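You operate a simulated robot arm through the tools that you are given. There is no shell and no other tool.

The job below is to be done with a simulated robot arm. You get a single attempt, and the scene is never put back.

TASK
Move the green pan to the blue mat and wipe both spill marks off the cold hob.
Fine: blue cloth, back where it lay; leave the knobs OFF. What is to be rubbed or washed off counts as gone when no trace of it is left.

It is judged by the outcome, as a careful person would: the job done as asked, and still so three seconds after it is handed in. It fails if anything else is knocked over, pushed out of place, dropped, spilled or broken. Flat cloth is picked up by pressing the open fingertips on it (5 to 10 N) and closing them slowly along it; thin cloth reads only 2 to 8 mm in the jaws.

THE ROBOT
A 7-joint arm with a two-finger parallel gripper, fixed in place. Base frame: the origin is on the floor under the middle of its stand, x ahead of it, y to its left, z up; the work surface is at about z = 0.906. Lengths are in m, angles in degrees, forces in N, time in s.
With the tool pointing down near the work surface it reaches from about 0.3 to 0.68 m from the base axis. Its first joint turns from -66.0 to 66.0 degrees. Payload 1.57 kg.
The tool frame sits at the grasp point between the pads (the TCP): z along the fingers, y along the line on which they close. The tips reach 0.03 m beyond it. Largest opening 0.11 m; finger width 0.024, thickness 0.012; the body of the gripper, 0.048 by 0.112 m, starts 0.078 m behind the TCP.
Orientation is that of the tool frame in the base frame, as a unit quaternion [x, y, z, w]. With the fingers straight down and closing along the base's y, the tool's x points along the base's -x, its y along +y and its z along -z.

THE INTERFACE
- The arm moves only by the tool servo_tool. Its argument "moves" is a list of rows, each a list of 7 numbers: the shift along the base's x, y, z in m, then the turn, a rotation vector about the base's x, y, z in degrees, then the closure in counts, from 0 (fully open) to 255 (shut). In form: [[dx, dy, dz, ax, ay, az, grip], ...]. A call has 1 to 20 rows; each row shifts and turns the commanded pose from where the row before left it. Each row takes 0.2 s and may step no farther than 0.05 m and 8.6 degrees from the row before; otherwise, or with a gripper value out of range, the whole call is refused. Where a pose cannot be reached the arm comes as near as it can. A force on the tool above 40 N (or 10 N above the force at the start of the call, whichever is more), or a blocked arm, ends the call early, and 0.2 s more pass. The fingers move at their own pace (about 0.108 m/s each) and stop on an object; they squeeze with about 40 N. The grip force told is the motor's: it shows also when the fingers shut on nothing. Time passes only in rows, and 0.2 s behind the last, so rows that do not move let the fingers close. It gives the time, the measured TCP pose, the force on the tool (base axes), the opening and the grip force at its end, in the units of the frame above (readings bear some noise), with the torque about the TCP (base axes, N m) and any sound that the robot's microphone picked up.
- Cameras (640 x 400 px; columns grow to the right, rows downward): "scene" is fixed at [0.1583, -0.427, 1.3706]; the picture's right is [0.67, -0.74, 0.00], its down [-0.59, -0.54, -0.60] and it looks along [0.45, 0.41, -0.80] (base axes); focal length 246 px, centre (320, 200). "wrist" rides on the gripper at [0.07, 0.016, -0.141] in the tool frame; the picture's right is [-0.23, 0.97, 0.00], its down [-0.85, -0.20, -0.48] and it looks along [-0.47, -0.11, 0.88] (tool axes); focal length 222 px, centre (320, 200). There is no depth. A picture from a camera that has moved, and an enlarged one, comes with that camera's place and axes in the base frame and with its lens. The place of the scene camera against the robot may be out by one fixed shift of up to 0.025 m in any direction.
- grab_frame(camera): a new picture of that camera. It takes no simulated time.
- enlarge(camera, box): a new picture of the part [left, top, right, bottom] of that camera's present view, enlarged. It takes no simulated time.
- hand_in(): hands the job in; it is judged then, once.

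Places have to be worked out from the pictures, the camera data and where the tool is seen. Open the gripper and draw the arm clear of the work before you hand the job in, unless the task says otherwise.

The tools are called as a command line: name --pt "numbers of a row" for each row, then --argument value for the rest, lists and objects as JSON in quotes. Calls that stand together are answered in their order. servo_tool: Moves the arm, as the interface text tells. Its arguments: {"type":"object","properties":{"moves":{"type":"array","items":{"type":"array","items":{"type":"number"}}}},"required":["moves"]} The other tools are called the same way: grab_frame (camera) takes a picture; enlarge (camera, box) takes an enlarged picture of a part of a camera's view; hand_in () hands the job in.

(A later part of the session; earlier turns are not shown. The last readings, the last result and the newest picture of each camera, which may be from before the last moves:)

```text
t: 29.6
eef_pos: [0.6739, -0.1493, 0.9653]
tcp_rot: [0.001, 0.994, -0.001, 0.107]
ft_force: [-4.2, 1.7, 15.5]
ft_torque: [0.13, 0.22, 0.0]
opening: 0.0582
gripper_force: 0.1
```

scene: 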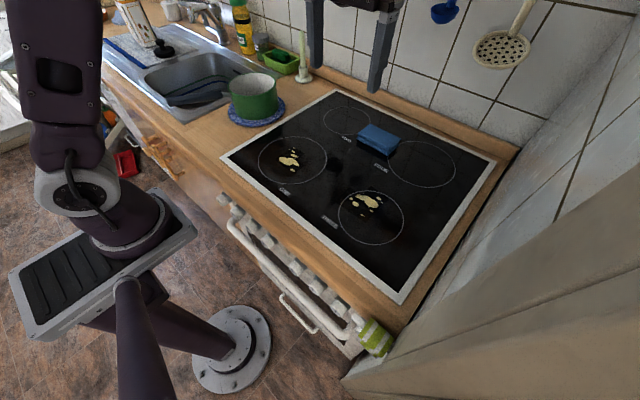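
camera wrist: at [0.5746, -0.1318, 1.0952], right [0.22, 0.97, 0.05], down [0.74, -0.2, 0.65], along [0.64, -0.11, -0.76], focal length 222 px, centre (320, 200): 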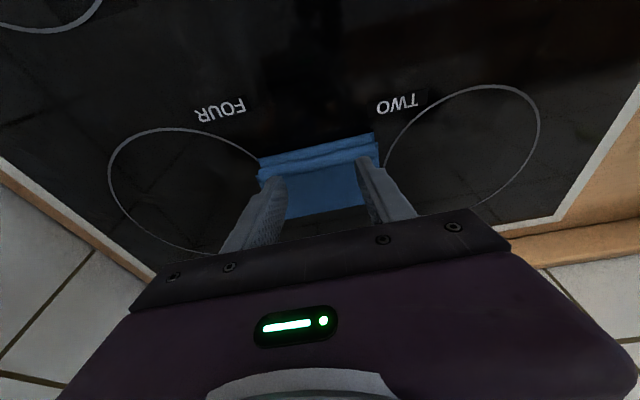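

Contact at a tip height of about 0.936, with the force rising to 15 N within 2 mm, so the stack is fairly stiff. I back off 1 mm and look for any deformation.

servo_tool --pt "0 0 0.001 0 0 0 120" --pt "0 0 0 0 0 0 120"

enlarge --camera "scene" --box '[330, 100, 420, 165]'

enlarge --camera "wrist" --box '[230, 110, 410, 240]'

```text
t: 30.2
eef_pos: [0.6733, -0.1479, 0.9661]
tcp_rot: [0.0, 0.994, 0.0, 0.106]
ft_force: [1.0, -0.1, 8.9]
ft_torque: [0.02, 0.07, 0.03]
opening: 0.0583
gripper_force: 0.0
```

```text
6.15 times, centred on (375, 132) of scene
camera zoom: at [0.1581, -0.427, 1.3707], right [0.67, -0.74, 0.0], down [-0.59, -0.54, -0.6], along [0.45, 0.41, -0.8], focal length 1513 px, centre (-18, 615)
```

zoom: 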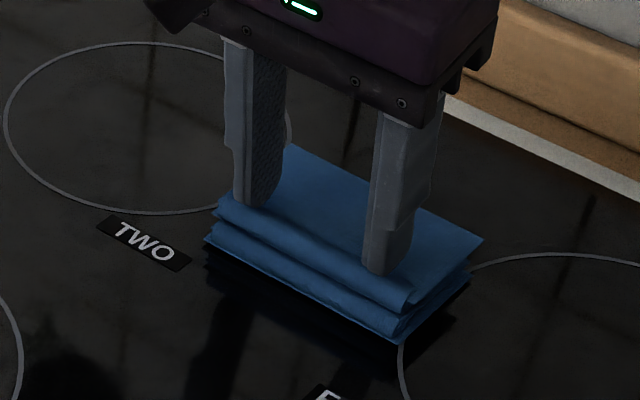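

```text
3.08 times, centred on (320, 175) of wrist
camera zoom: at [0.5748, -0.1316, 1.0886], right [0.22, 0.97, 0.05], down [0.74, -0.2, 0.65], along [0.64, -0.11, -0.76], focal length 684 px, centre (320, 277)
```

zoom: 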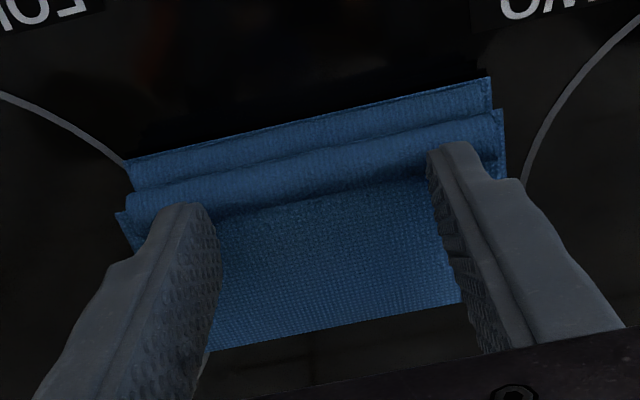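

The stack doesn't deform visibly, so I'll grip the whole stack across its 7 cm depth instead of pinching a layer. I rise, level the tool and turn it -90° so the fingers close along x, then check the reach over the cloth.

servo_tool --pt "0 0 0.02 0 0 0 120" --pt "0 0 0.04 0 4 0 80" --pt "-0.01 0 0.04 0 4 0 40" --pt "-0.01 0 0 0 4 0 0" --pt "0 0 0 0 0 -8.5 0" --pt "0 0 0 0 0 -8.5 0" --pt "0 0 0 0 0 -8.5 0" --pt "0 0 0 0 0 -8.5 0" --pt "0 0 0 0 0 -8.5 0" --pt "0 0 0 0 0 -8.5 0" --pt "0 0 0 0 0 -8.5 0" --pt "0 0 0 0 0 -8.5 0" --pt "0 0 0 0 0 -8.5 0" --pt "0 0 0 0 0 -8.5 0" --pt "0 0 0 0 0 -5 0" --pt "0 0 0 0 0 0 0"

grab_frame --camera "wrist"

grab_frame --camera "scene"

```text
t: 33.6
eef_pos: [0.6554, -0.1451, 1.0562]
tcp_rot: [0.708, 0.706, -0.001, 0.001]
ft_force: [0.8, -0.2, 0.3]
ft_torque: [-0.02, 0.02, -0.02]
opening: 0.1099
gripper_force: 0.0
out of reach, approached as far as the arm can: row 4
```

```text
taken
camera wrist: at [0.6716, -0.0749, 1.1977], right [0.97, -0.23, 0.0], down [-0.2, -0.85, 0.48], along [-0.11, -0.47, -0.88], focal length 222 px, centre (320, 200)
```

wrist: 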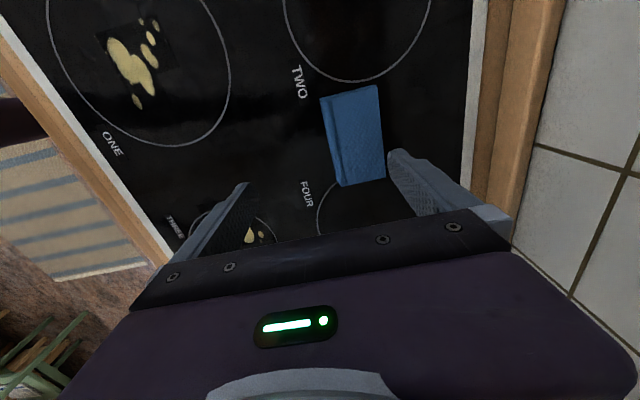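

```text
taken
```

scene: 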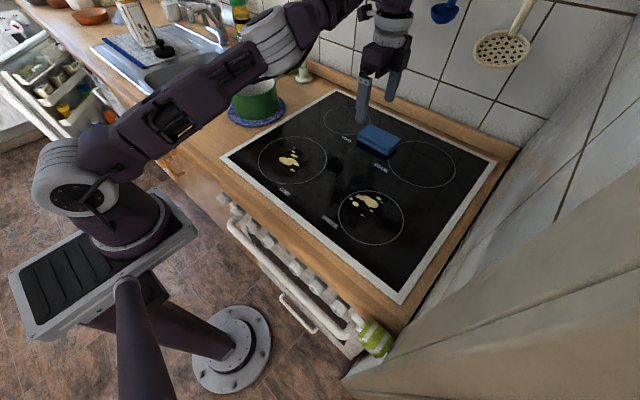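

The arm is near full stretch with the tool vertical, so I'll need about 10° of forward tilt to reach the cloth centre. I enlarge the wrist view to fix the cloth's position precisely first.

enlarge --camera "wrist" --box '[290, 70, 430, 210]'

```text
2.86 times, centred on (360, 140) of wrist
camera zoom: at [0.6716, -0.0749, 1.1977], right [0.97, -0.23, 0.0], down [-0.2, -0.85, 0.48], along [-0.11, -0.47, -0.88], focal length 635 px, centre (206, 371)
```

zoom: 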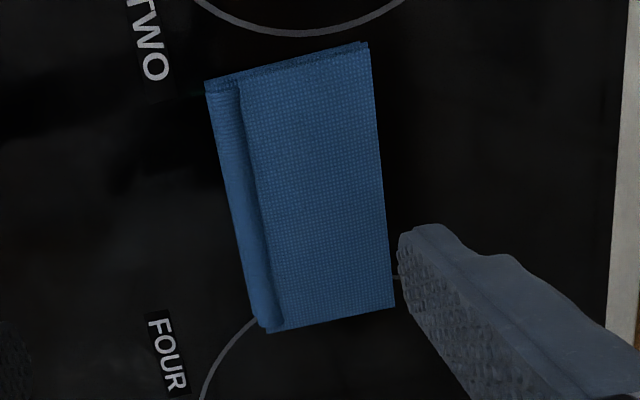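

The cloth spans x 0.666–0.7285 and y -0.205 to -0.0965, centre (0.697, -0.151). I tilt 8° forward and move over it at a safe height to test reach.

servo_tool --pt "0 0 -0.01 0 -4 0 0" --pt "0.01 0 -0.01 0 -4 0 0" --pt "0.015 0 -0.01 0 0 0 20" --pt "0.014 0 -0.01 0 0 0 30" --pt "0 0 0 0 0 0 30"

grab_frame --camera "wrist"

enlarge --camera "scene" --box '[300, 70, 460, 180]'

```text
t: 34.8
eef_pos: [0.6939, -0.1412, 1.0275]
tcp_rot: [0.705, 0.705, 0.05, 0.049]
ft_force: [0.7, -0.9, -0.2]
ft_torque: [0.01, -0.02, -0.02]
opening: 0.097
gripper_force: 0.0
out of reach, approached as far as the arm can: row 1, 4
```

```text
taken
camera wrist: at [0.689, -0.0706, 1.1693], right [0.96, -0.23, 0.14], down [-0.26, -0.85, 0.45], along [0.01, -0.47, -0.88], focal length 222 px, centre (320, 200)
```

wrist: 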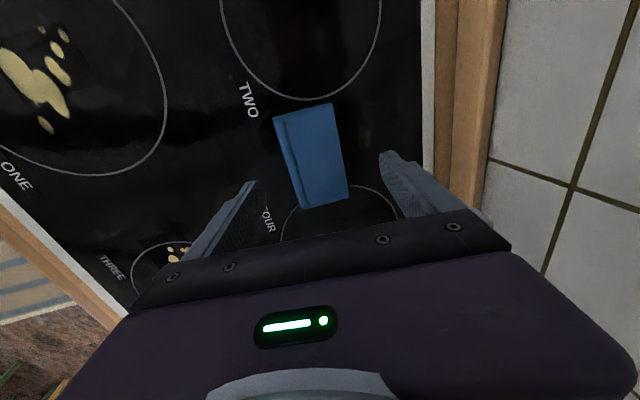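

```text
3.64 times, centred on (380, 125) of scene
camera zoom: at [0.1583, -0.427, 1.3706], right [0.67, -0.74, 0.0], down [-0.59, -0.54, -0.6], along [0.45, 0.41, -0.8], focal length 894 px, centre (102, 473)
```

zoom: 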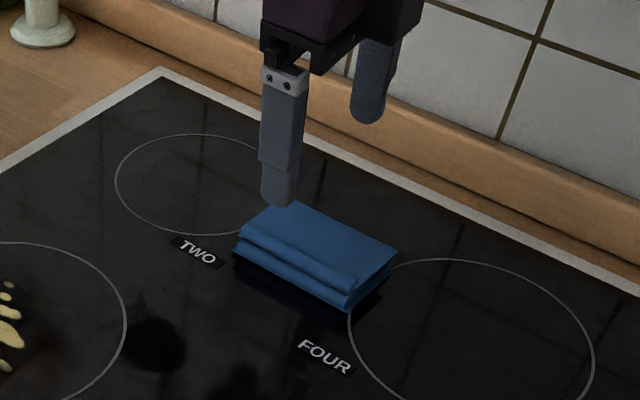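

At 8° the arm falls about 8 mm short in y, so I add 4° of tilt and lower partway to see whether the full pose is reached.

servo_tool --pt "0 0 -0.01 0 -4 0 30" --pt "0 0 -0.015 0 0 0 30" --pt "0 0 -0.01 0 0 0 30" --pt "0 0 0 0 0 0 30"

grab_frame --camera "wrist"

enlarge --camera "scene" --box '[300, 70, 460, 180]'

```text
t: 35.8
eef_pos: [0.6934, -0.1413, 0.9925]
tcp_rot: [0.703, 0.703, 0.075, 0.074]
ft_force: [0.3, -0.2, 0.8]
ft_torque: [0.01, -0.01, -0.02]
opening: 0.0968
gripper_force: 0.0
```

```text
taken
camera wrist: at [0.6796, -0.0705, 1.1335], right [0.95, -0.23, 0.2], down [-0.29, -0.85, 0.43], along [0.08, -0.47, -0.88], focal length 222 px, centre (320, 200)
```

wrist: 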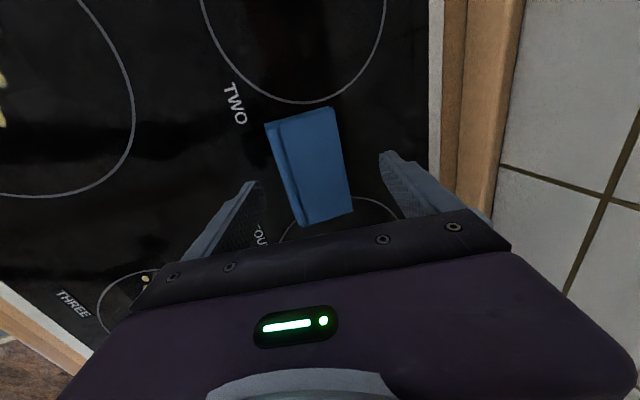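

```text
3.64 times, centred on (380, 125) of scene
camera zoom: at [0.1583, -0.427, 1.3706], right [0.67, -0.74, 0.0], down [-0.59, -0.54, -0.6], along [0.45, 0.41, -0.8], focal length 894 px, centre (102, 473)
```

zoom: 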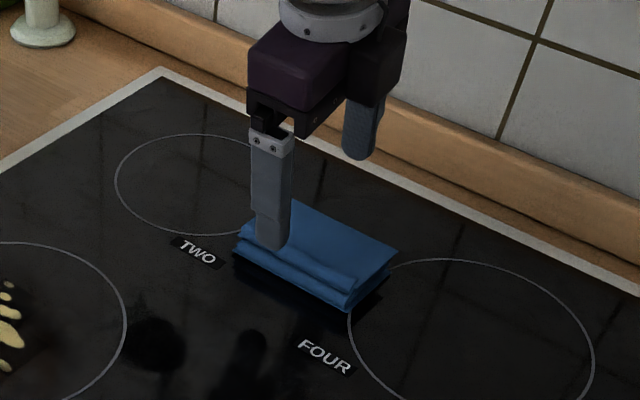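

The y command had been trimmed to what was reachable, so I shift -1 cm in y, lower 2 cm, and ease the tilt back to about 10°, checking for out-of-reach notices.

servo_tool --pt "0 -0.005 -0.01 0 0 0 40" --pt "0 -0.005 -0.01 0 0 0 50" --pt "0 0 0 0 2 0 60" --pt "0 0 0 0 0 0 60"

grab_frame --camera "wrist"

enlarge --camera "scene" --box '[320, 90, 430, 170]'

```text
t: 36.8
eef_pos: [0.6938, -0.1509, 0.9727]
tcp_rot: [0.705, 0.704, 0.062, 0.062]
ft_force: [0.0, 0.3, 0.5]
ft_torque: [0.0, 0.01, -0.01]
opening: 0.0843
gripper_force: 0.1
```

```text
taken
camera wrist: at [0.6843, -0.0806, 1.1143], right [0.96, -0.23, 0.17], down [-0.28, -0.85, 0.44], along [0.05, -0.47, -0.88], focal length 222 px, centre (320, 200)
```

wrist: 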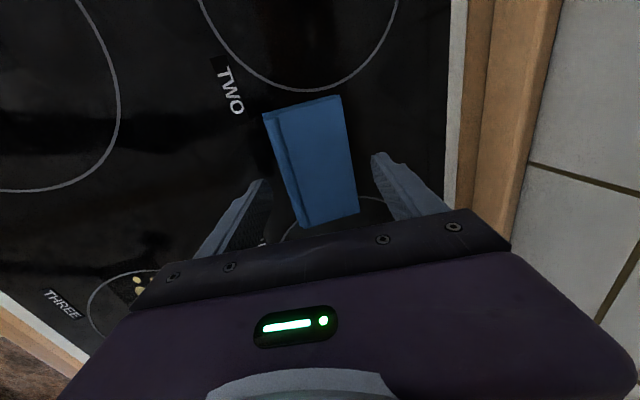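

```text
5.00 times, centred on (375, 130) of scene
camera zoom: at [0.1583, -0.427, 1.3706], right [0.67, -0.74, 0.0], down [-0.59, -0.54, -0.6], along [0.45, 0.41, -0.8], focal length 1230 px, centre (45, 550)
```

zoom: 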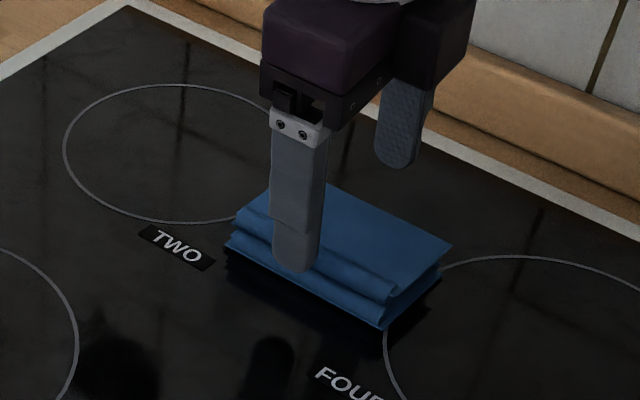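

Reached with 10° tilt. I try easing to 8° while lowering to about z 0.955, keeping the near fingertip a few mm above the glass.

servo_tool --pt "0 0 -0.006 0 2 0 60" --pt "0 0 -0.006 0 0 0 65" --pt "0 0 -0.005 0 0 0 70" --pt "0 0 0 0 0 0 70"

enlarge --camera "scene" --box '[320, 90, 430, 170]'

enlarge --camera "wrist" --box '[220, 60, 440, 240]'

```text
t: 37.8
eef_pos: [0.6945, -0.1503, 0.9554]
tcp_rot: [0.706, 0.705, 0.049, 0.049]
ft_force: [0.1, -0.1, 0.6]
ft_torque: [0.02, -0.01, 0.0]
opening: 0.08
gripper_force: 0.1
```

```text
5.00 times, centred on (375, 130) of scene
camera zoom: at [0.1583, -0.427, 1.3706], right [0.67, -0.74, 0.0], down [-0.59, -0.54, -0.6], along [0.45, 0.41, -0.8], focal length 1230 px, centre (45, 550)
```

zoom: 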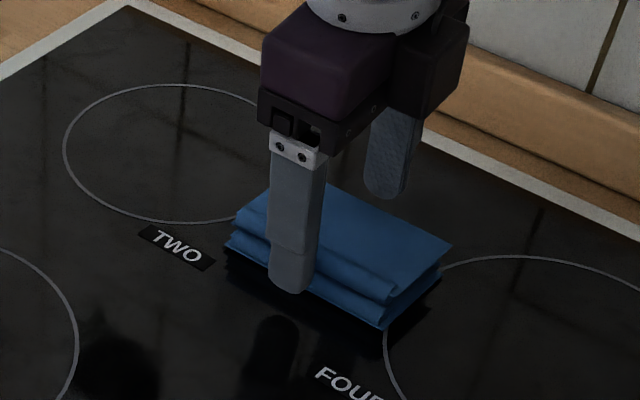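

```text
2.22 times, centred on (330, 150) of wrist
camera zoom: at [0.6889, -0.0802, 1.0971], right [0.96, -0.23, 0.14], down [-0.26, -0.85, 0.45], along [0.01, -0.47, -0.88], focal length 494 px, centre (298, 311)
```

zoom: 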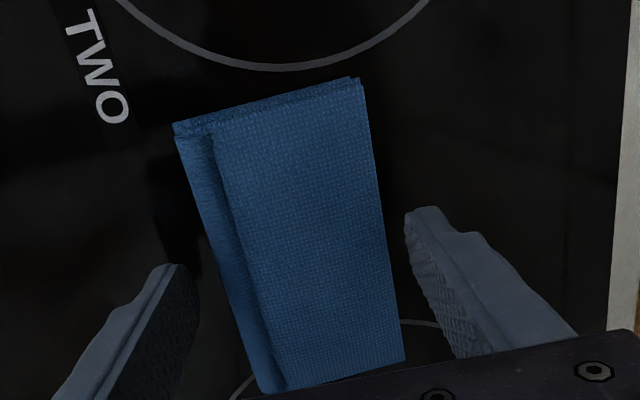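

The cloth lies cleanly between the fingers with clearance on both sides. I lower 4 mm more and close slowly.

servo_tool --pt "0 0 -0.002 0 0 0 70" --pt "0 0 -0.002 0 0 0 75" --pt "0 0 0 0 0 0 85" --pt "0 0 0 0 0 0 95" --pt "0 0 0 0 0 0 105" --pt "0 0 0 0 0 0 115" --pt "0 0 0 0 0 0 125" --pt "0 0 0 0 0 0 125"

enlarge --camera "scene" --box '[320, 90, 430, 170]'

enlarge --camera "wrist" --box '[220, 60, 440, 240]'

```text
t: 39.6
eef_pos: [0.6925, -0.1501, 0.951]
tcp_rot: [0.705, 0.706, 0.05, 0.051]
ft_force: [-0.5, 0.2, -0.2]
ft_torque: [0.02, 0.07, 0.01]
opening: 0.0648
gripper_force: 40.6
```

```text
5.00 times, centred on (375, 130) of scene
camera zoom: at [0.1583, -0.427, 1.3706], right [0.67, -0.74, 0.0], down [-0.59, -0.54, -0.6], along [0.45, 0.41, -0.8], focal length 1230 px, centre (45, 550)
```

zoom: 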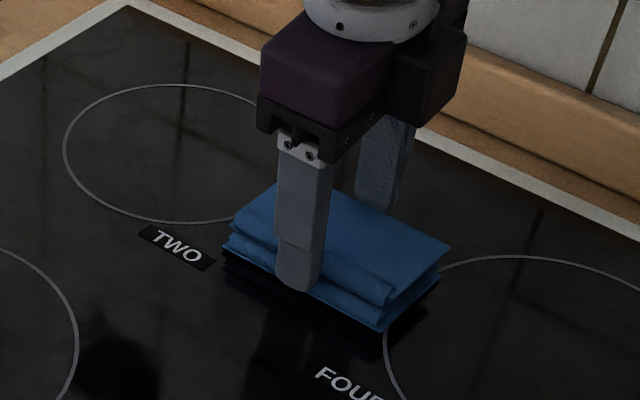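

```text
2.22 times, centred on (330, 150) of wrist
camera zoom: at [0.689, -0.0802, 1.0929], right [0.96, -0.23, 0.14], down [-0.26, -0.85, 0.45], along [0.01, -0.47, -0.88], focal length 494 px, centre (298, 311)
```

zoom: 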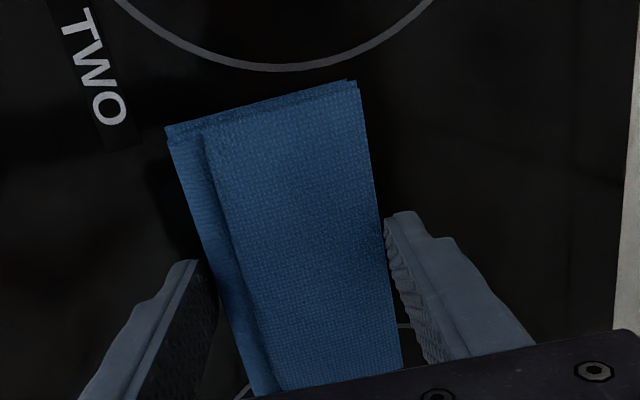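

The jaws stopped at 64.8 mm with 40 N, so the whole stack is gripped firmly. I lift slowly and pull toward the robot a little, watching the hold.

servo_tool --pt "0 0 0 0 0 0 255" --pt "0 0 0.004 0 0 0 255" --pt "0 0 0.006 0 0 0 255" --pt "0 0 0.01 0 0 0 255" --pt "0 0 0.01 0 0 0 255" --pt "0 0 0 0 0 0 255"

enlarge --camera "scene" --box '[320, 90, 430, 170]'

enlarge --camera "wrist" --box '[220, 60, 440, 240]'

```text
t: 41.0
eef_pos: [0.6936, -0.1511, 0.9806]
tcp_rot: [0.705, 0.706, 0.05, 0.05]
ft_force: [0.1, 0.0, -0.6]
ft_torque: [-0.02, -0.04, -0.05]
opening: 0.0646
gripper_force: 40.4
```

```text
5.00 times, centred on (375, 130) of scene
camera zoom: at [0.1583, -0.427, 1.3706], right [0.67, -0.74, 0.0], down [-0.59, -0.54, -0.6], along [0.45, 0.41, -0.8], focal length 1230 px, centre (45, 550)
```

zoom: 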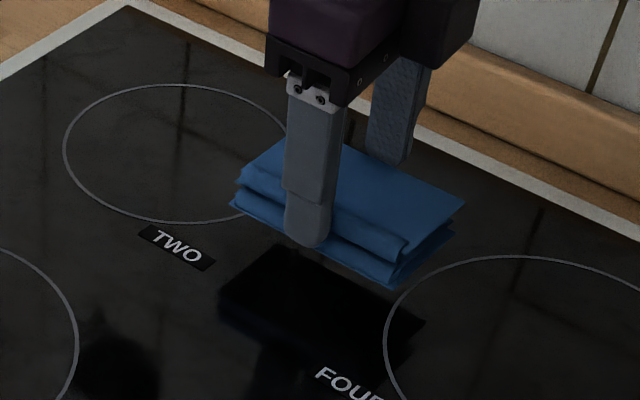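

```text
2.22 times, centred on (330, 150) of wrist
camera zoom: at [0.6892, -0.0799, 1.1233], right [0.96, -0.23, 0.14], down [-0.26, -0.85, 0.45], along [0.01, -0.47, -0.88], focal length 494 px, centre (298, 311)
```

zoom: 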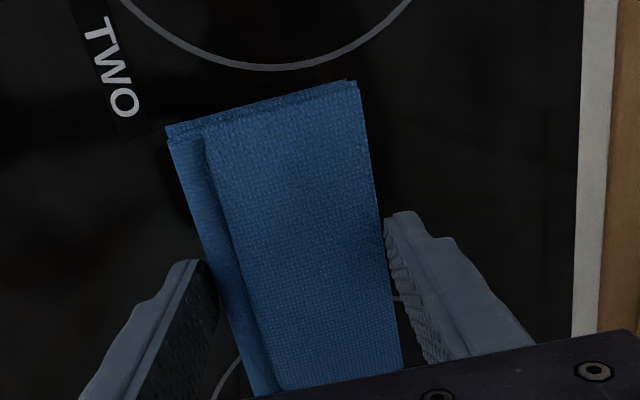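

The stack is held as a firm block and still lies level with the tool tilted 8°. I raise it a bit and carry it over the spill on ring ONE, keeping this orientation.

servo_tool --pt "0 0 0.015 0 0 0 255" --pt "-0.015 0.01 0.015 0 0 0 255" --pt "-0.03 0.02 0 0 0 0 255" --pt "-0.035 0.022 0 0 0 0 255" --pt "-0.035 0.022 0 0 0 0 255" --pt "-0.035 0.022 0 0 0 0 255" --pt "-0.035 0.022 0 0 0 0 255" --pt "-0.03 0.016 0 0 0 0 255" --pt "0 0 0 0 0 0 255"

grab_frame --camera "wrist"

grab_frame --camera "scene"

enlarge --camera "scene" --box '[240, 90, 380, 210]'

```text
t: 43.0
eef_pos: [0.4792, -0.0163, 1.0093]
tcp_rot: [0.706, 0.705, 0.049, 0.049]
ft_force: [-0.7, -0.2, -0.4]
ft_torque: [0.0, 0.03, 0.0]
opening: 0.0644
gripper_force: 40.3
```

```text
taken
camera wrist: at [0.4746, 0.0539, 1.1526], right [0.96, -0.23, 0.14], down [-0.26, -0.85, 0.45], along [0.01, -0.47, -0.88], focal length 222 px, centre (320, 200)
```

wrist: 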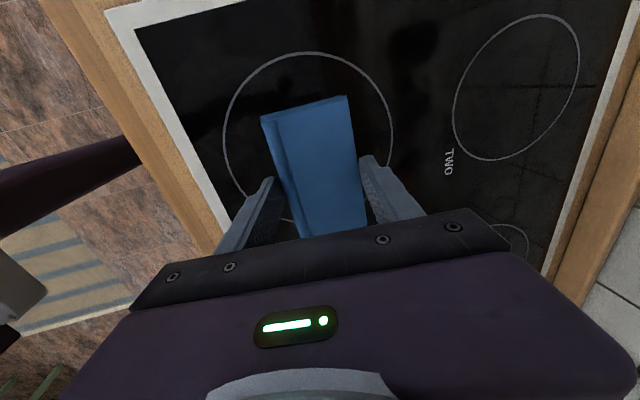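

```text
taken
```

scene: 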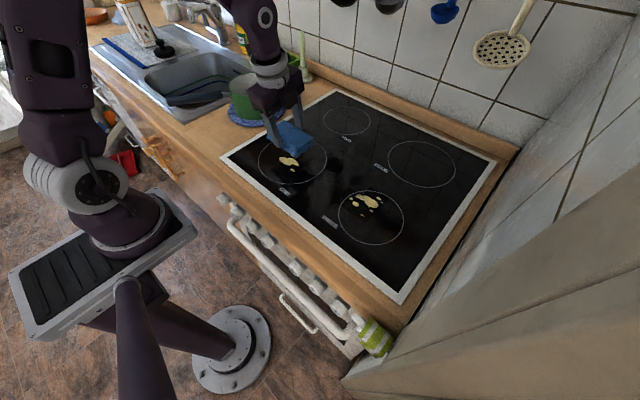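

```text
3.33 times, centred on (310, 150) of scene
camera zoom: at [0.1583, -0.427, 1.3706], right [0.67, -0.74, 0.0], down [-0.59, -0.54, -0.6], along [0.45, 0.41, -0.8], focal length 820 px, centre (353, 367)
```

zoom: 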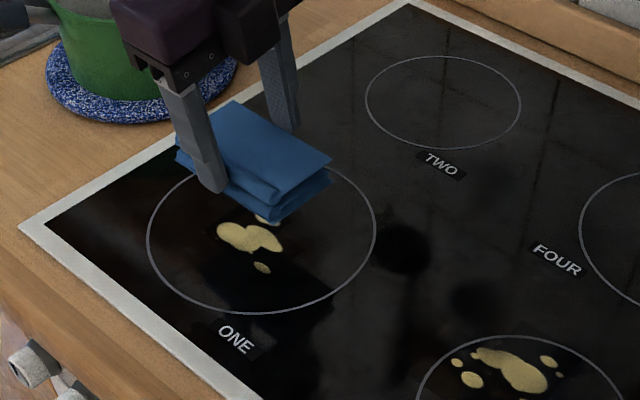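

The cloth is above the ring ONE spill. I lower it to just above the glass and then press in by small steps until I feel a few newtons.

servo_tool --pt "0 0 -0.02 0 0 0 255" --pt "0 0 -0.02 0 0 0 255" --pt "0 0 -0.01 0 0 0 255" --pt "0 0 -0.005 0 0 0 255" --pt "0 0 -0.002 0 0 0 255" --pt "0 0 0 0 0 0 255"

servo_tool --pt "0 0 -0.001 0 0 0 255" --pt "0 0 -0.001 0 0 0 255" --pt "0 0 0 0 0 0 255"

```text
t: 44.4
eef_pos: [0.4782, -0.0169, 0.9549]
tcp_rot: [0.705, 0.705, 0.05, 0.049]
ft_force: [0.0, -0.8, -1.3]
ft_torque: [-0.02, -0.01, 0.0]
opening: 0.0644
gripper_force: 39.7
```

```text
t: 45.2
eef_pos: [0.4783, -0.0154, 0.9522]
tcp_rot: [0.705, 0.705, 0.049, 0.049]
ft_force: [-0.6, -0.5, 0.1]
ft_torque: [-0.01, -0.03, 0.0]
opening: 0.0644
gripper_force: 40.3
```

No contact yet at 0.952. I continue in 1 mm steps.

servo_tool --pt "0 0 -0.001 0 0 0 255" --pt "0 0 -0.001 0 0 0 255" --pt "0 0 0 0 0 0 255"

servo_tool --pt "0 0 -0.001 0 0 0 255" --pt "0 0 0 0 0 0 255"

```text
t: 46.0
eef_pos: [0.4788, -0.0173, 0.9501]
tcp_rot: [0.705, 0.705, 0.049, 0.05]
ft_force: [-5.6, 1.5, 39.5]
ft_torque: [0.1, 1.31, 0.02]
opening: 0.0645
gripper_force: 39.9
```

```text
t: 46.6
eef_pos: [0.4791, -0.0169, 0.9502]
tcp_rot: [0.706, 0.705, 0.049, 0.051]
ft_force: [2.2, 2.5, 43.9]
ft_torque: [0.11, 0.75, 0.04]
opening: 0.0645
gripper_force: 39.7
```

The contact is stiff: 44 N now, with the torque showing the near edge of the cloth pressing first. I back off about 1.5 mm and ease the tilt by 1° to flatten the cloth.

servo_tool --pt "0 0 0.0015 0 0 0 255" --pt "0 0 0 0 1 0 255" --pt "0 0 0 0 0 0 255"

enlarge --camera "scene" --box '[240, 90, 380, 210]'

```text
t: 47.4
eef_pos: [0.4783, -0.0167, 0.9507]
tcp_rot: [0.706, 0.706, 0.042, 0.042]
ft_force: [6.1, -1.4, 10.4]
ft_torque: [-0.05, -0.61, -0.05]
opening: 0.0647
gripper_force: 40.1
```

```text
3.33 times, centred on (310, 150) of scene
camera zoom: at [0.1583, -0.427, 1.3706], right [0.67, -0.74, 0.0], down [-0.59, -0.54, -0.6], along [0.45, 0.41, -0.8], focal length 820 px, centre (353, 367)
```

zoom: 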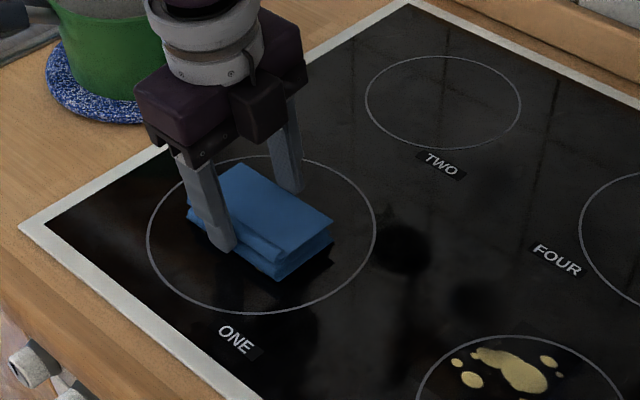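

The force is now about 10 N and the contact is nearly flat. I rub back and forth over the spill area in x, keeping the press.

servo_tool --pt "-0.015 0 0 0 0 0 255" --pt "-0.015 0 0 0 0 0 255" --pt "-0.01 0 0 0 0 0 255" --pt "0.02 0 0 0 0 0 255" --pt "0.02 0 0 0 0 0 255" --pt "0.02 0 0 0 0 0 255" --pt "0.02 0 0 0 0 0 255" --pt "-0.02 0 0 0 0 0 255" --pt "-0.02 0 0 0 0 0 255"

```text
t: 49.4
eef_pos: [0.4787, -0.0168, 0.9509]
tcp_rot: [0.706, 0.706, 0.044, 0.043]
ft_force: [-0.2, 1.3, -0.2]
ft_torque: [0.05, 0.02, -0.01]
opening: 0.0648
gripper_force: 40.0
```

The press has vanished at the end of the pass, so I lower in half-millimetre steps to re-establish about 5–15 N.

servo_tool --pt "0 0 -0.0007 0 0 0 255" --pt "0 0 0 0 0 0 255"

servo_tool --pt "-0.015 0 0 0 0 0 255" --pt "-0.015 0 0 0 0 0 255"

servo_tool --pt "0.02 0 0 0 0 0 255" --pt "0.02 0 0 0 0 0 255" --pt "0.02 0 0 0 0 0 255"

```text
t: 50.0
eef_pos: [0.4785, -0.0172, 0.9501]
tcp_rot: [0.706, 0.706, 0.044, 0.043]
ft_force: [-1.7, 0.2, 4.9]
ft_torque: [0.0, 0.18, 0.06]
opening: 0.0643
gripper_force: 40.4
```

```text
t: 50.6
eef_pos: [0.449, -0.0159, 0.9496]
tcp_rot: [0.705, 0.706, 0.042, 0.043]
ft_force: [2.8, -0.2, 5.2]
ft_torque: [0.01, 0.09, -0.01]
opening: 0.0645
gripper_force: 40.1
```

```text
t: 51.4
eef_pos: [0.5085, -0.0165, 0.9496]
tcp_rot: [0.707, 0.705, 0.042, 0.043]
ft_force: [-5.9, 1.1, 12.5]
ft_torque: [-0.01, 0.59, 0.0]
opening: 0.0643
gripper_force: 39.9
```

Contact holds at 5–12 N. I make several more strokes, with small y shifts to cover the whole mark, then lift away to check.

servo_tool --pt "-0.02 0 0 0 0 0 255" --pt "-0.02 0 0 0 0 0 255" --pt "-0.02 0 0 0 0 0 255" --pt "0 0.015 0 0 0 0 255" --pt "0.02 0 0 0 0 0 255" --pt "0.02 0 0 0 0 0 255" --pt "0.02 0 0 0 0 0 255" --pt "0 -0.015 0 0 0 0 255" --pt "0 -0.015 0 0 0 0 255" --pt "-0.02 0 0 0 0 0 255" --pt "-0.02 0 0 0 0 0 255" --pt "-0.02 0 0 0 0 0 255" --pt "0.02 0.015 0 0 0 0 255" --pt "0.01 0 0 0 0 0 255"

servo_tool --pt "0 -0.01 0.02 0 0 0 255" --pt "0 -0.04 0.03 0 0 0 255" --pt "0 -0.045 0.01 0 0 0 255" --pt "0 -0.045 0 0 0 0 255" --pt "0 0 0 0 0 0 255"

enlarge --camera "scene" --box '[240, 110, 380, 210]'

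grab_frame --camera "wrist"

```text
t: 54.4
eef_pos: [0.4786, -0.0167, 0.9511]
tcp_rot: [0.706, 0.706, 0.042, 0.042]
ft_force: [-5.5, 1.1, 11.1]
ft_torque: [0.01, 0.58, -0.1]
opening: 0.0646
gripper_force: 39.4
```

```text
t: 55.6
eef_pos: [0.4801, -0.1578, 1.0083]
tcp_rot: [0.706, 0.706, 0.043, 0.044]
ft_force: [0.4, -0.3, -0.5]
ft_torque: [0.0, 0.01, -0.02]
opening: 0.0643
gripper_force: 39.8
```

```text
4.00 times, centred on (310, 160) of scene
camera zoom: at [0.1583, -0.427, 1.3706], right [0.67, -0.74, 0.0], down [-0.59, -0.54, -0.6], along [0.45, 0.41, -0.8], focal length 984 px, centre (360, 360)
```

zoom: 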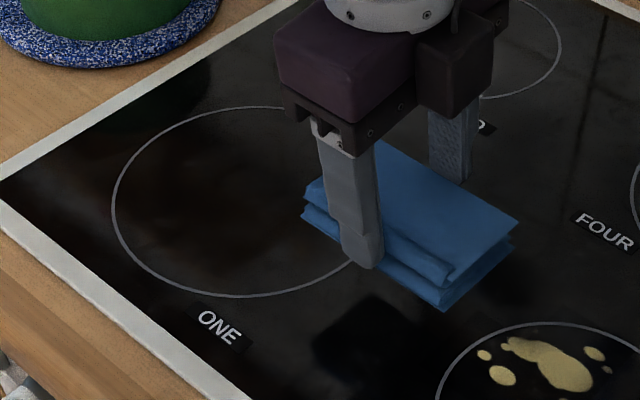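

```text
taken
camera wrist: at [0.4773, -0.087, 1.1509], right [0.97, -0.23, 0.12], down [-0.26, -0.85, 0.45], along [0.0, -0.47, -0.88], focal length 222 px, centre (320, 200)
```

wrist: 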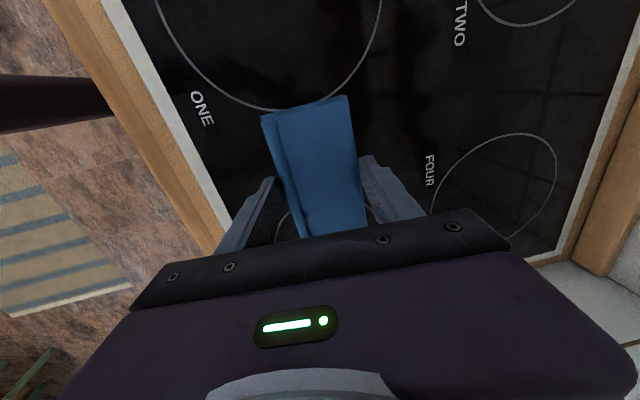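

The ring ONE mark is gone in this view. I move on to the ring THREE spill, centred near (0.495, -0.25), and lower the cloth onto it.

servo_tool --pt "0.004 -0.03 0 0 0 0 255" --pt "0.004 -0.035 0 0 0 0 255" --pt "0.003 -0.027 -0.01 0 0 0 255" --pt "0 0 -0.02 0 0 0 255" --pt "0 0 -0.02 0 0 0 255" --pt "0 0 -0.004 0 0 0 255" --pt "0 0 0 0 0 0 255"

servo_tool --pt "0 0 -0.001 0 0 0 255" --pt "0 0 -0.001 0 0 0 255" --pt "0 0 0 0 0 0 255"

enlarge --camera "scene" --box '[300, 130, 460, 260]'

```text
t: 57.2
eef_pos: [0.4897, -0.2481, 0.9553]
tcp_rot: [0.706, 0.705, 0.043, 0.043]
ft_force: [-0.7, 0.0, 0.4]
ft_torque: [0.0, -0.02, -0.04]
opening: 0.0644
gripper_force: 40.4
```

```text
t: 58.0
eef_pos: [0.4906, -0.2499, 0.9541]
tcp_rot: [0.706, 0.706, 0.044, 0.043]
ft_force: [0.3, 0.9, -0.3]
ft_torque: [0.05, -0.03, 0.04]
opening: 0.0644
gripper_force: 40.1
```

```text
3.08 times, centred on (380, 195) of scene
camera zoom: at [0.1583, -0.427, 1.3706], right [0.67, -0.74, 0.0], down [-0.59, -0.54, -0.6], along [0.45, 0.41, -0.8], focal length 757 px, centre (135, 215)
```

zoom: 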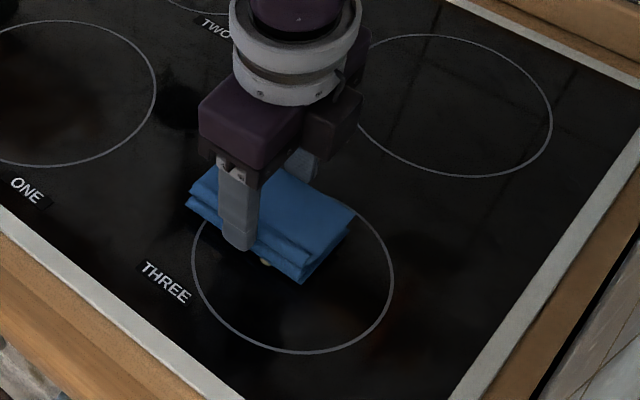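

The cloth is over the second mark and almost touching. I press in by small steps.

servo_tool --pt "0 0 -0.001 0 0 0 255" --pt "0 0 -0.001 0 0 0 255" --pt "0 0 0 0 0 0 255"

servo_tool --pt "0 0 -0.0005 0 0 0 255" --pt "0 0 0 0 0 0 255"

```text
t: 58.8
eef_pos: [0.4893, -0.248, 0.9518]
tcp_rot: [0.706, 0.706, 0.043, 0.042]
ft_force: [0.7, -0.2, -0.5]
ft_torque: [0.0, -0.03, 0.02]
opening: 0.0643
gripper_force: 39.7
```

```text
t: 59.4
eef_pos: [0.4897, -0.2477, 0.9517]
tcp_rot: [0.706, 0.706, 0.044, 0.043]
ft_force: [-0.1, 0.0, -1.3]
ft_torque: [-0.04, -0.01, 0.0]
opening: 0.0642
gripper_force: 39.7
```

Still no contact at 0.9517; on the other ring contact came at about 0.950. I keep stepping down.

servo_tool --pt "0 0 -0.001 0 0 0 255" --pt "0 0 0 0 0 0 255"

servo_tool --pt "0 0 -0.0007 0 0 0 255" --pt "0 0 0 0 0 0 255"

```text
t: 60.0
eef_pos: [0.4884, -0.2481, 0.9513]
tcp_rot: [0.706, 0.706, 0.043, 0.045]
ft_force: [0.3, 2.0, 10.9]
ft_torque: [0.12, 0.34, -0.06]
opening: 0.0647
gripper_force: 39.9
```

```text
t: 60.6
eef_pos: [0.4904, -0.2492, 0.9514]
tcp_rot: [0.705, 0.707, 0.043, 0.045]
ft_force: [-0.8, 1.5, 28.4]
ft_torque: [0.2, 0.85, -0.08]
opening: 0.0646
gripper_force: 39.9
```

The press is now 28 N; I relax by half a millimetre and rub over the mark with x strokes and y shifts.

servo_tool --pt "0 0 0.0005 0 0 0 255" --pt "-0.015 0 0 0 0 0 255" --pt "-0.015 0 0 0 0 0 255" --pt "0 0 0 0 0 0 255"

servo_tool --pt "0.02 0 0 0 0 0 255" --pt "0.02 0 0 0 0 0 255" --pt "0.02 0 0 0 0 0 255" --pt "0 0 0 0 0 0 255"

servo_tool --pt "-0.02 0 0 0 0 0 255" --pt "-0.02 0 0 0 0 0 255" --pt "-0.02 0 0 0 0 0 255" --pt "0 0.015 0 0 0 0 255" --pt "0.02 0 0 0 0 0 255" --pt "0.02 0 0 0 0 0 255" --pt "0.02 0 0 0 0 0 255" --pt "0 -0.015 0 0 0 0 255" --pt "0 -0.015 0 0 0 0 255" --pt "-0.02 0 0 0 0 0 255" --pt "-0.02 0 0 0 0 0 255" --pt "-0.02 0 0 0 0 0 255" --pt "0.02 0.015 0 0 0 0 255" --pt "0.01 0 0 0 0 0 255"

```text
t: 61.6
eef_pos: [0.4609, -0.2485, 0.9505]
tcp_rot: [0.706, 0.706, 0.044, 0.044]
ft_force: [10.2, -0.8, 24.6]
ft_torque: [-0.17, 0.24, 0.08]
opening: 0.0648
gripper_force: 40.5
```

```text
t: 62.0
eef_pos: [0.4687, -0.2494, 0.9507]
tcp_rot: [0.706, 0.706, 0.041, 0.041]
ft_force: [0.4, 2.1, 11.7]
ft_torque: [0.16, 0.38, 0.07]
opening: 0.0641
gripper_force: 40.0
stopped in row 1: the force on the tool passed its limit at 42 N (the readings are from after the stop); the commanded pose is now the measured one
```

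```text
t: 63.1
eef_pos: [0.4172, -0.2346, 0.9504]
tcp_rot: [0.708, 0.704, 0.039, 0.037]
ft_force: [-1.6, 1.5, 11.9]
ft_torque: [-0.01, 0.43, 0.04]
opening: 0.0642
gripper_force: 39.8
stopped in row 5: the force on the tool passed its limit at 41 N (the readings are from after the stop); the commanded pose is now the measured one
```

Two strokes were cut short by the force limit and I'm now further toward the front than planned. I lift 1 cm to clear contact and look before continuing, one call at a time.

servo_tool --pt "0 0 0.005 0 0 0 255" --pt "0 0 0.01 0 0 0 255" --pt "0 0 0.02 0 0 0 255" --pt "0 0 0 0 0 0 255"

enlarge --camera "scene" --box '[260, 110, 460, 260]'

grab_frame --camera "wrist"

```text
t: 64.2
eef_pos: [0.418, -0.234, 0.9849]
tcp_rot: [0.708, 0.704, 0.039, 0.038]
ft_force: [0.0, -0.3, -0.8]
ft_torque: [0.02, 0.0, 0.01]
opening: 0.0647
gripper_force: 40.0
```

```text
2.67 times, centred on (360, 185) of scene
camera zoom: at [0.1583, -0.427, 1.3706], right [0.67, -0.74, 0.0], down [-0.59, -0.54, -0.6], along [0.45, 0.41, -0.8], focal length 656 px, centre (213, 240)
```

zoom: 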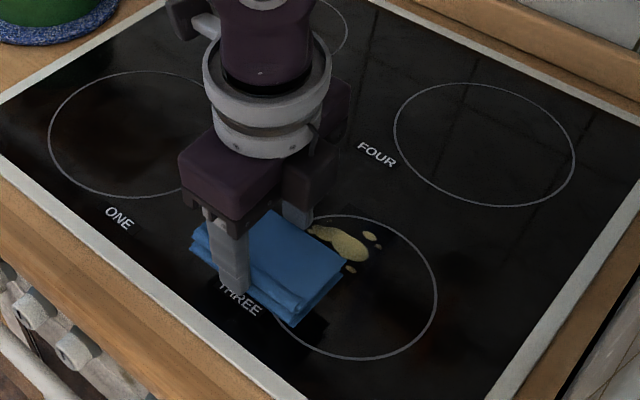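

```text
taken
camera wrist: at [0.4179, -0.1648, 1.127], right [0.97, -0.23, 0.1], down [-0.25, -0.86, 0.45], along [-0.02, -0.46, -0.89], focal length 222 px, centre (320, 200)
```

wrist: 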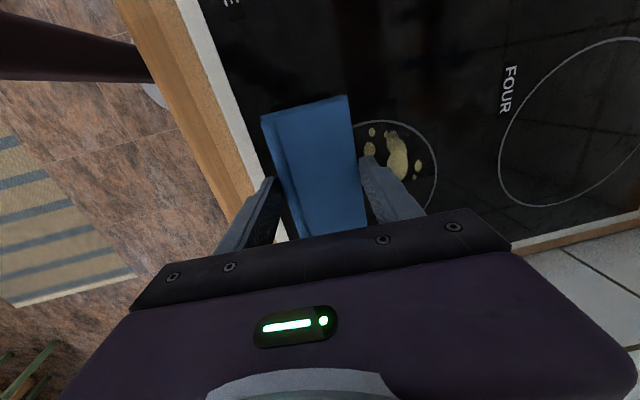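

The second mark is still there. I zoom in to see how much it has faded before going over it again.

enlarge --camera "wrist" --box '[330, 100, 450, 220]'

enlarge --camera "scene" --box '[330, 170, 410, 230]'

```text
3.33 times, centred on (390, 160) of wrist
camera zoom: at [0.4179, -0.1648, 1.127], right [0.97, -0.23, 0.1], down [-0.25, -0.86, 0.45], along [-0.02, -0.46, -0.89], focal length 740 px, centre (87, 333)
```

zoom: 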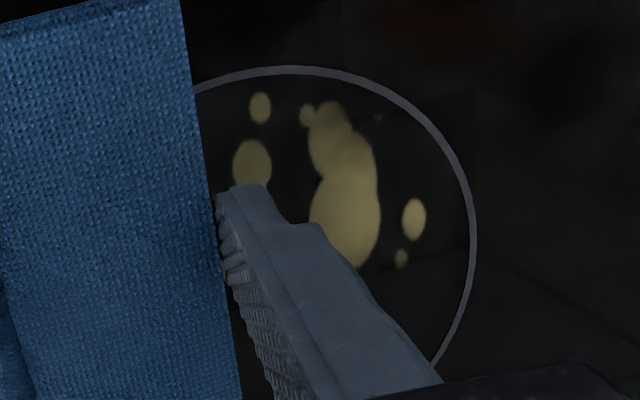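

```text
6.67 times, centred on (370, 200) of scene
camera zoom: at [0.1583, -0.427, 1.3706], right [0.67, -0.74, 0.0], down [-0.59, -0.54, -0.6], along [0.45, 0.41, -0.8], focal length 1639 px, centre (-13, 200)
```

zoom: 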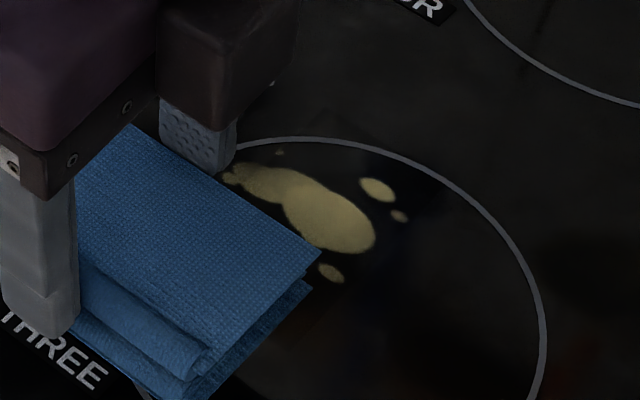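

The mark is fading uniformly, so more rubbing is needed. I return over it and lower carefully to light contact.

servo_tool --pt "0.025 -0.005 0 0 0 0 255" --pt "0.025 -0.006 0 0 0 0 255" --pt "0.023 -0.005 -0.01 0 0 0 255" --pt "0 0 -0.01 0 0 0 255" --pt "0 0 -0.01 0 0 0 255" --pt "0 0 -0.002 0 0 0 255" --pt "0 0 0 0 0 0 255"

servo_tool --pt "0 0 -0.001 0 0 0 255" --pt "0 0 0 0 0 0 255"

```text
t: 65.8
eef_pos: [0.4907, -0.2501, 0.9535]
tcp_rot: [0.709, 0.703, 0.04, 0.037]
ft_force: [-0.2, -0.3, -0.3]
ft_torque: [-0.04, 0.03, 0.02]
opening: 0.0645
gripper_force: 40.3
```

```text
t: 66.3
eef_pos: [0.4906, -0.25, 0.9506]
tcp_rot: [0.708, 0.704, 0.039, 0.038]
ft_force: [-0.2, 0.8, -0.3]
ft_torque: [-0.02, 0.02, 0.01]
opening: 0.0643
gripper_force: 40.2
```

Not touching yet. I step down half a millimetre at a time.

servo_tool --pt "0 0 -0.0006 0 0 0 255" --pt "0 0 0 0 0 0 255"

servo_tool --pt "0 0 -0.0004 0 0 0 255" --pt "0 0 0 0 0 0 255"

```text
t: 67.0
eef_pos: [0.4908, -0.2497, 0.9519]
tcp_rot: [0.708, 0.704, 0.04, 0.037]
ft_force: [0.1, -1.6, -1.0]
ft_torque: [0.05, 0.01, 0.03]
opening: 0.0644
gripper_force: 40.0
```

```text
t: 67.5
eef_pos: [0.4901, -0.25, 0.9507]
tcp_rot: [0.708, 0.704, 0.039, 0.037]
ft_force: [0.2, 1.1, 4.8]
ft_torque: [0.02, 0.16, -0.02]
opening: 0.0643
gripper_force: 40.3
```

Contact at about 5 N. I add a touch more pressure and stroke in x with short moves.

servo_tool --pt "0 0 -0.0003 0 0 0 255" --pt "-0.01 0 0 0 0 0 255" --pt "-0.015 0 0 0 0 0 255" --pt "-0.01 0 0 0 0 0 255" --pt "0 0 0 0 0 0 255"

```text
t: 68.8
eef_pos: [0.4564, -0.2503, 0.9504]
tcp_rot: [0.708, 0.704, 0.039, 0.037]
ft_force: [8.0, -0.1, 20.5]
ft_torque: [0.02, 0.27, 0.01]
opening: 0.0645
gripper_force: 40.0
```

The force climbs to 20 N toward the front, so I relax by 0.6 mm and stroke forward across the mark.

servo_tool --pt "0 0 0.0006 0 0 0 255" --pt "0.01 0 0 0 0 0 255" --pt "0.015 0 -0.0002 0 0 0 255" --pt "0.015 0 -0.0002 0 0 0 255" --pt "0.015 0 -0.0002 0 0 0 255" --pt "0.01 0 0 0 0 0 255" --pt "0 0 0 0 0 0 255"

```text
t: 70.3
eef_pos: [0.5216, -0.2494, 0.951]
tcp_rot: [0.708, 0.704, 0.04, 0.036]
ft_force: [-5.2, -1.3, 10.9]
ft_torque: [0.02, 0.54, 0.05]
opening: 0.0644
gripper_force: 39.9
```

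The force stays near 11 N. I continue stroking back and forth, compensating slightly in z.

servo_tool --pt "-0.015 0 0 0 0 0 255" --pt "-0.015 0 0.0002 0 0 0 255" --pt "-0.015 0 0.0002 0 0 0 255" --pt "-0.015 0 0.0002 0 0 0 255" --pt "0.01 0 0 0 0 0 255" --pt "0.015 0 -0.0002 0 0 0 255" --pt "0.015 0 -0.0002 0 0 0 255" --pt "0.015 0 -0.0002 0 0 0 255" --pt "0 0 0 0 0 0 255"

```text
t: 72.3
eef_pos: [0.5151, -0.2502, 0.9506]
tcp_rot: [0.708, 0.704, 0.039, 0.037]
ft_force: [-2.0, 0.1, 2.9]
ft_torque: [0.04, 0.16, 0.03]
opening: 0.0644
gripper_force: 39.8
```

The press has dropped to about 3 N, so I lower 0.4 mm and do more strokes with small y shifts.

servo_tool --pt "0 0 -0.0004 0 0 0 255" --pt "-0.015 0 0 0 0 0 255" --pt "-0.015 0 0.0002 0 0 0 255" --pt "-0.015 0 0.0002 0 0 0 255" --pt "0 0.012 0 0 0 0 255" --pt "0.01 0 0 0 0 0 255" --pt "0.015 0 -0.0002 0 0 0 255" --pt "0.015 0 -0.0002 0 0 0 255" --pt "0 -0.012 0 0 0 0 255" --pt "0 -0.012 0 0 0 0 255" --pt "-0.015 0 0 0 0 0 255" --pt "-0.015 0 0.0002 0 0 0 255" --pt "-0.015 0 0.0002 0 0 0 255" --pt "0.015 0.006 0 0 0 0 255" --pt "0.015 0.006 -0.0002 0 0 0 255" --pt "0 0 0 0 0 0 255"

```text
t: 75.8
eef_pos: [0.4951, -0.2513, 0.9508]
tcp_rot: [0.708, 0.704, 0.038, 0.037]
ft_force: [-8.5, -4.1, 19.6]
ft_torque: [-0.36, 0.97, 0.04]
opening: 0.0645
gripper_force: 39.9
```

I lift off and move the cloth aside to inspect both rings.

servo_tool --pt "0 0 0.01 0 0 0 255" --pt "0.01 0.03 0.03 0 0 0 255" --pt "0.02 0.04 0.02 0 0 0 255" --pt "0.02 0.045 0 0 0 0 255" --pt "0.02 0.02 0 0 0 0 255" --pt "0 0 0 0 0 0 255"

enlarge --camera "scene" --box '[220, 110, 460, 270]'

enlarge --camera "scene" --box '[325, 170, 425, 260]'

grab_frame --camera "wrist"

```text
t: 77.2
eef_pos: [0.5657, -0.1158, 1.0111]
tcp_rot: [0.708, 0.704, 0.038, 0.036]
ft_force: [-0.1, 0.0, -0.5]
ft_torque: [0.0, 0.01, 0.0]
opening: 0.0642
gripper_force: 40.2
```

```text
2.50 times, centred on (340, 190) of scene
camera zoom: at [0.1583, -0.427, 1.3706], right [0.67, -0.74, 0.0], down [-0.59, -0.54, -0.6], along [0.45, 0.41, -0.8], focal length 615 px, centre (270, 225)
```

zoom: 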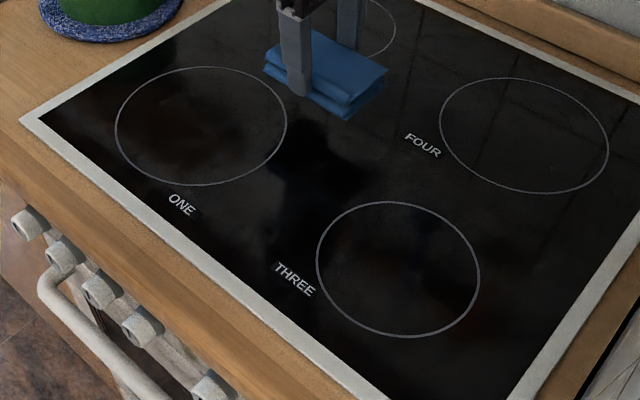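

```text
4.44 times, centred on (375, 215) of scene
camera zoom: at [0.1583, -0.427, 1.3706], right [0.67, -0.74, 0.0], down [-0.59, -0.54, -0.6], along [0.45, 0.41, -0.8], focal length 1093 px, centre (76, 133)
```

zoom: 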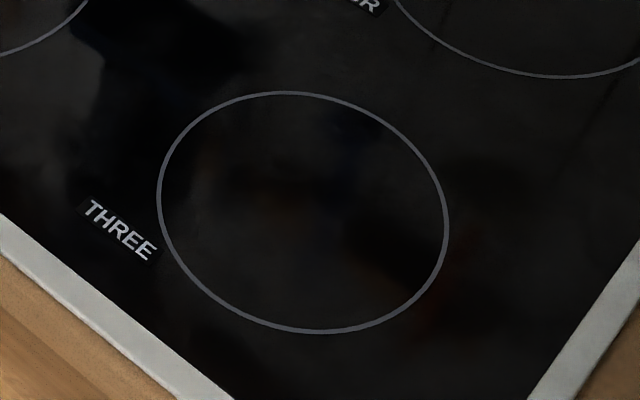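

```text
taken
camera wrist: at [0.5661, -0.0459, 1.153], right [0.97, -0.23, 0.1], down [-0.25, -0.86, 0.45], along [-0.02, -0.46, -0.89], focal length 222 px, centre (320, 200)
```

wrist: 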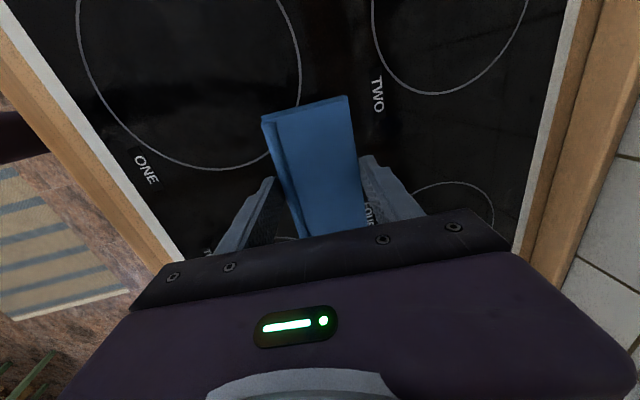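

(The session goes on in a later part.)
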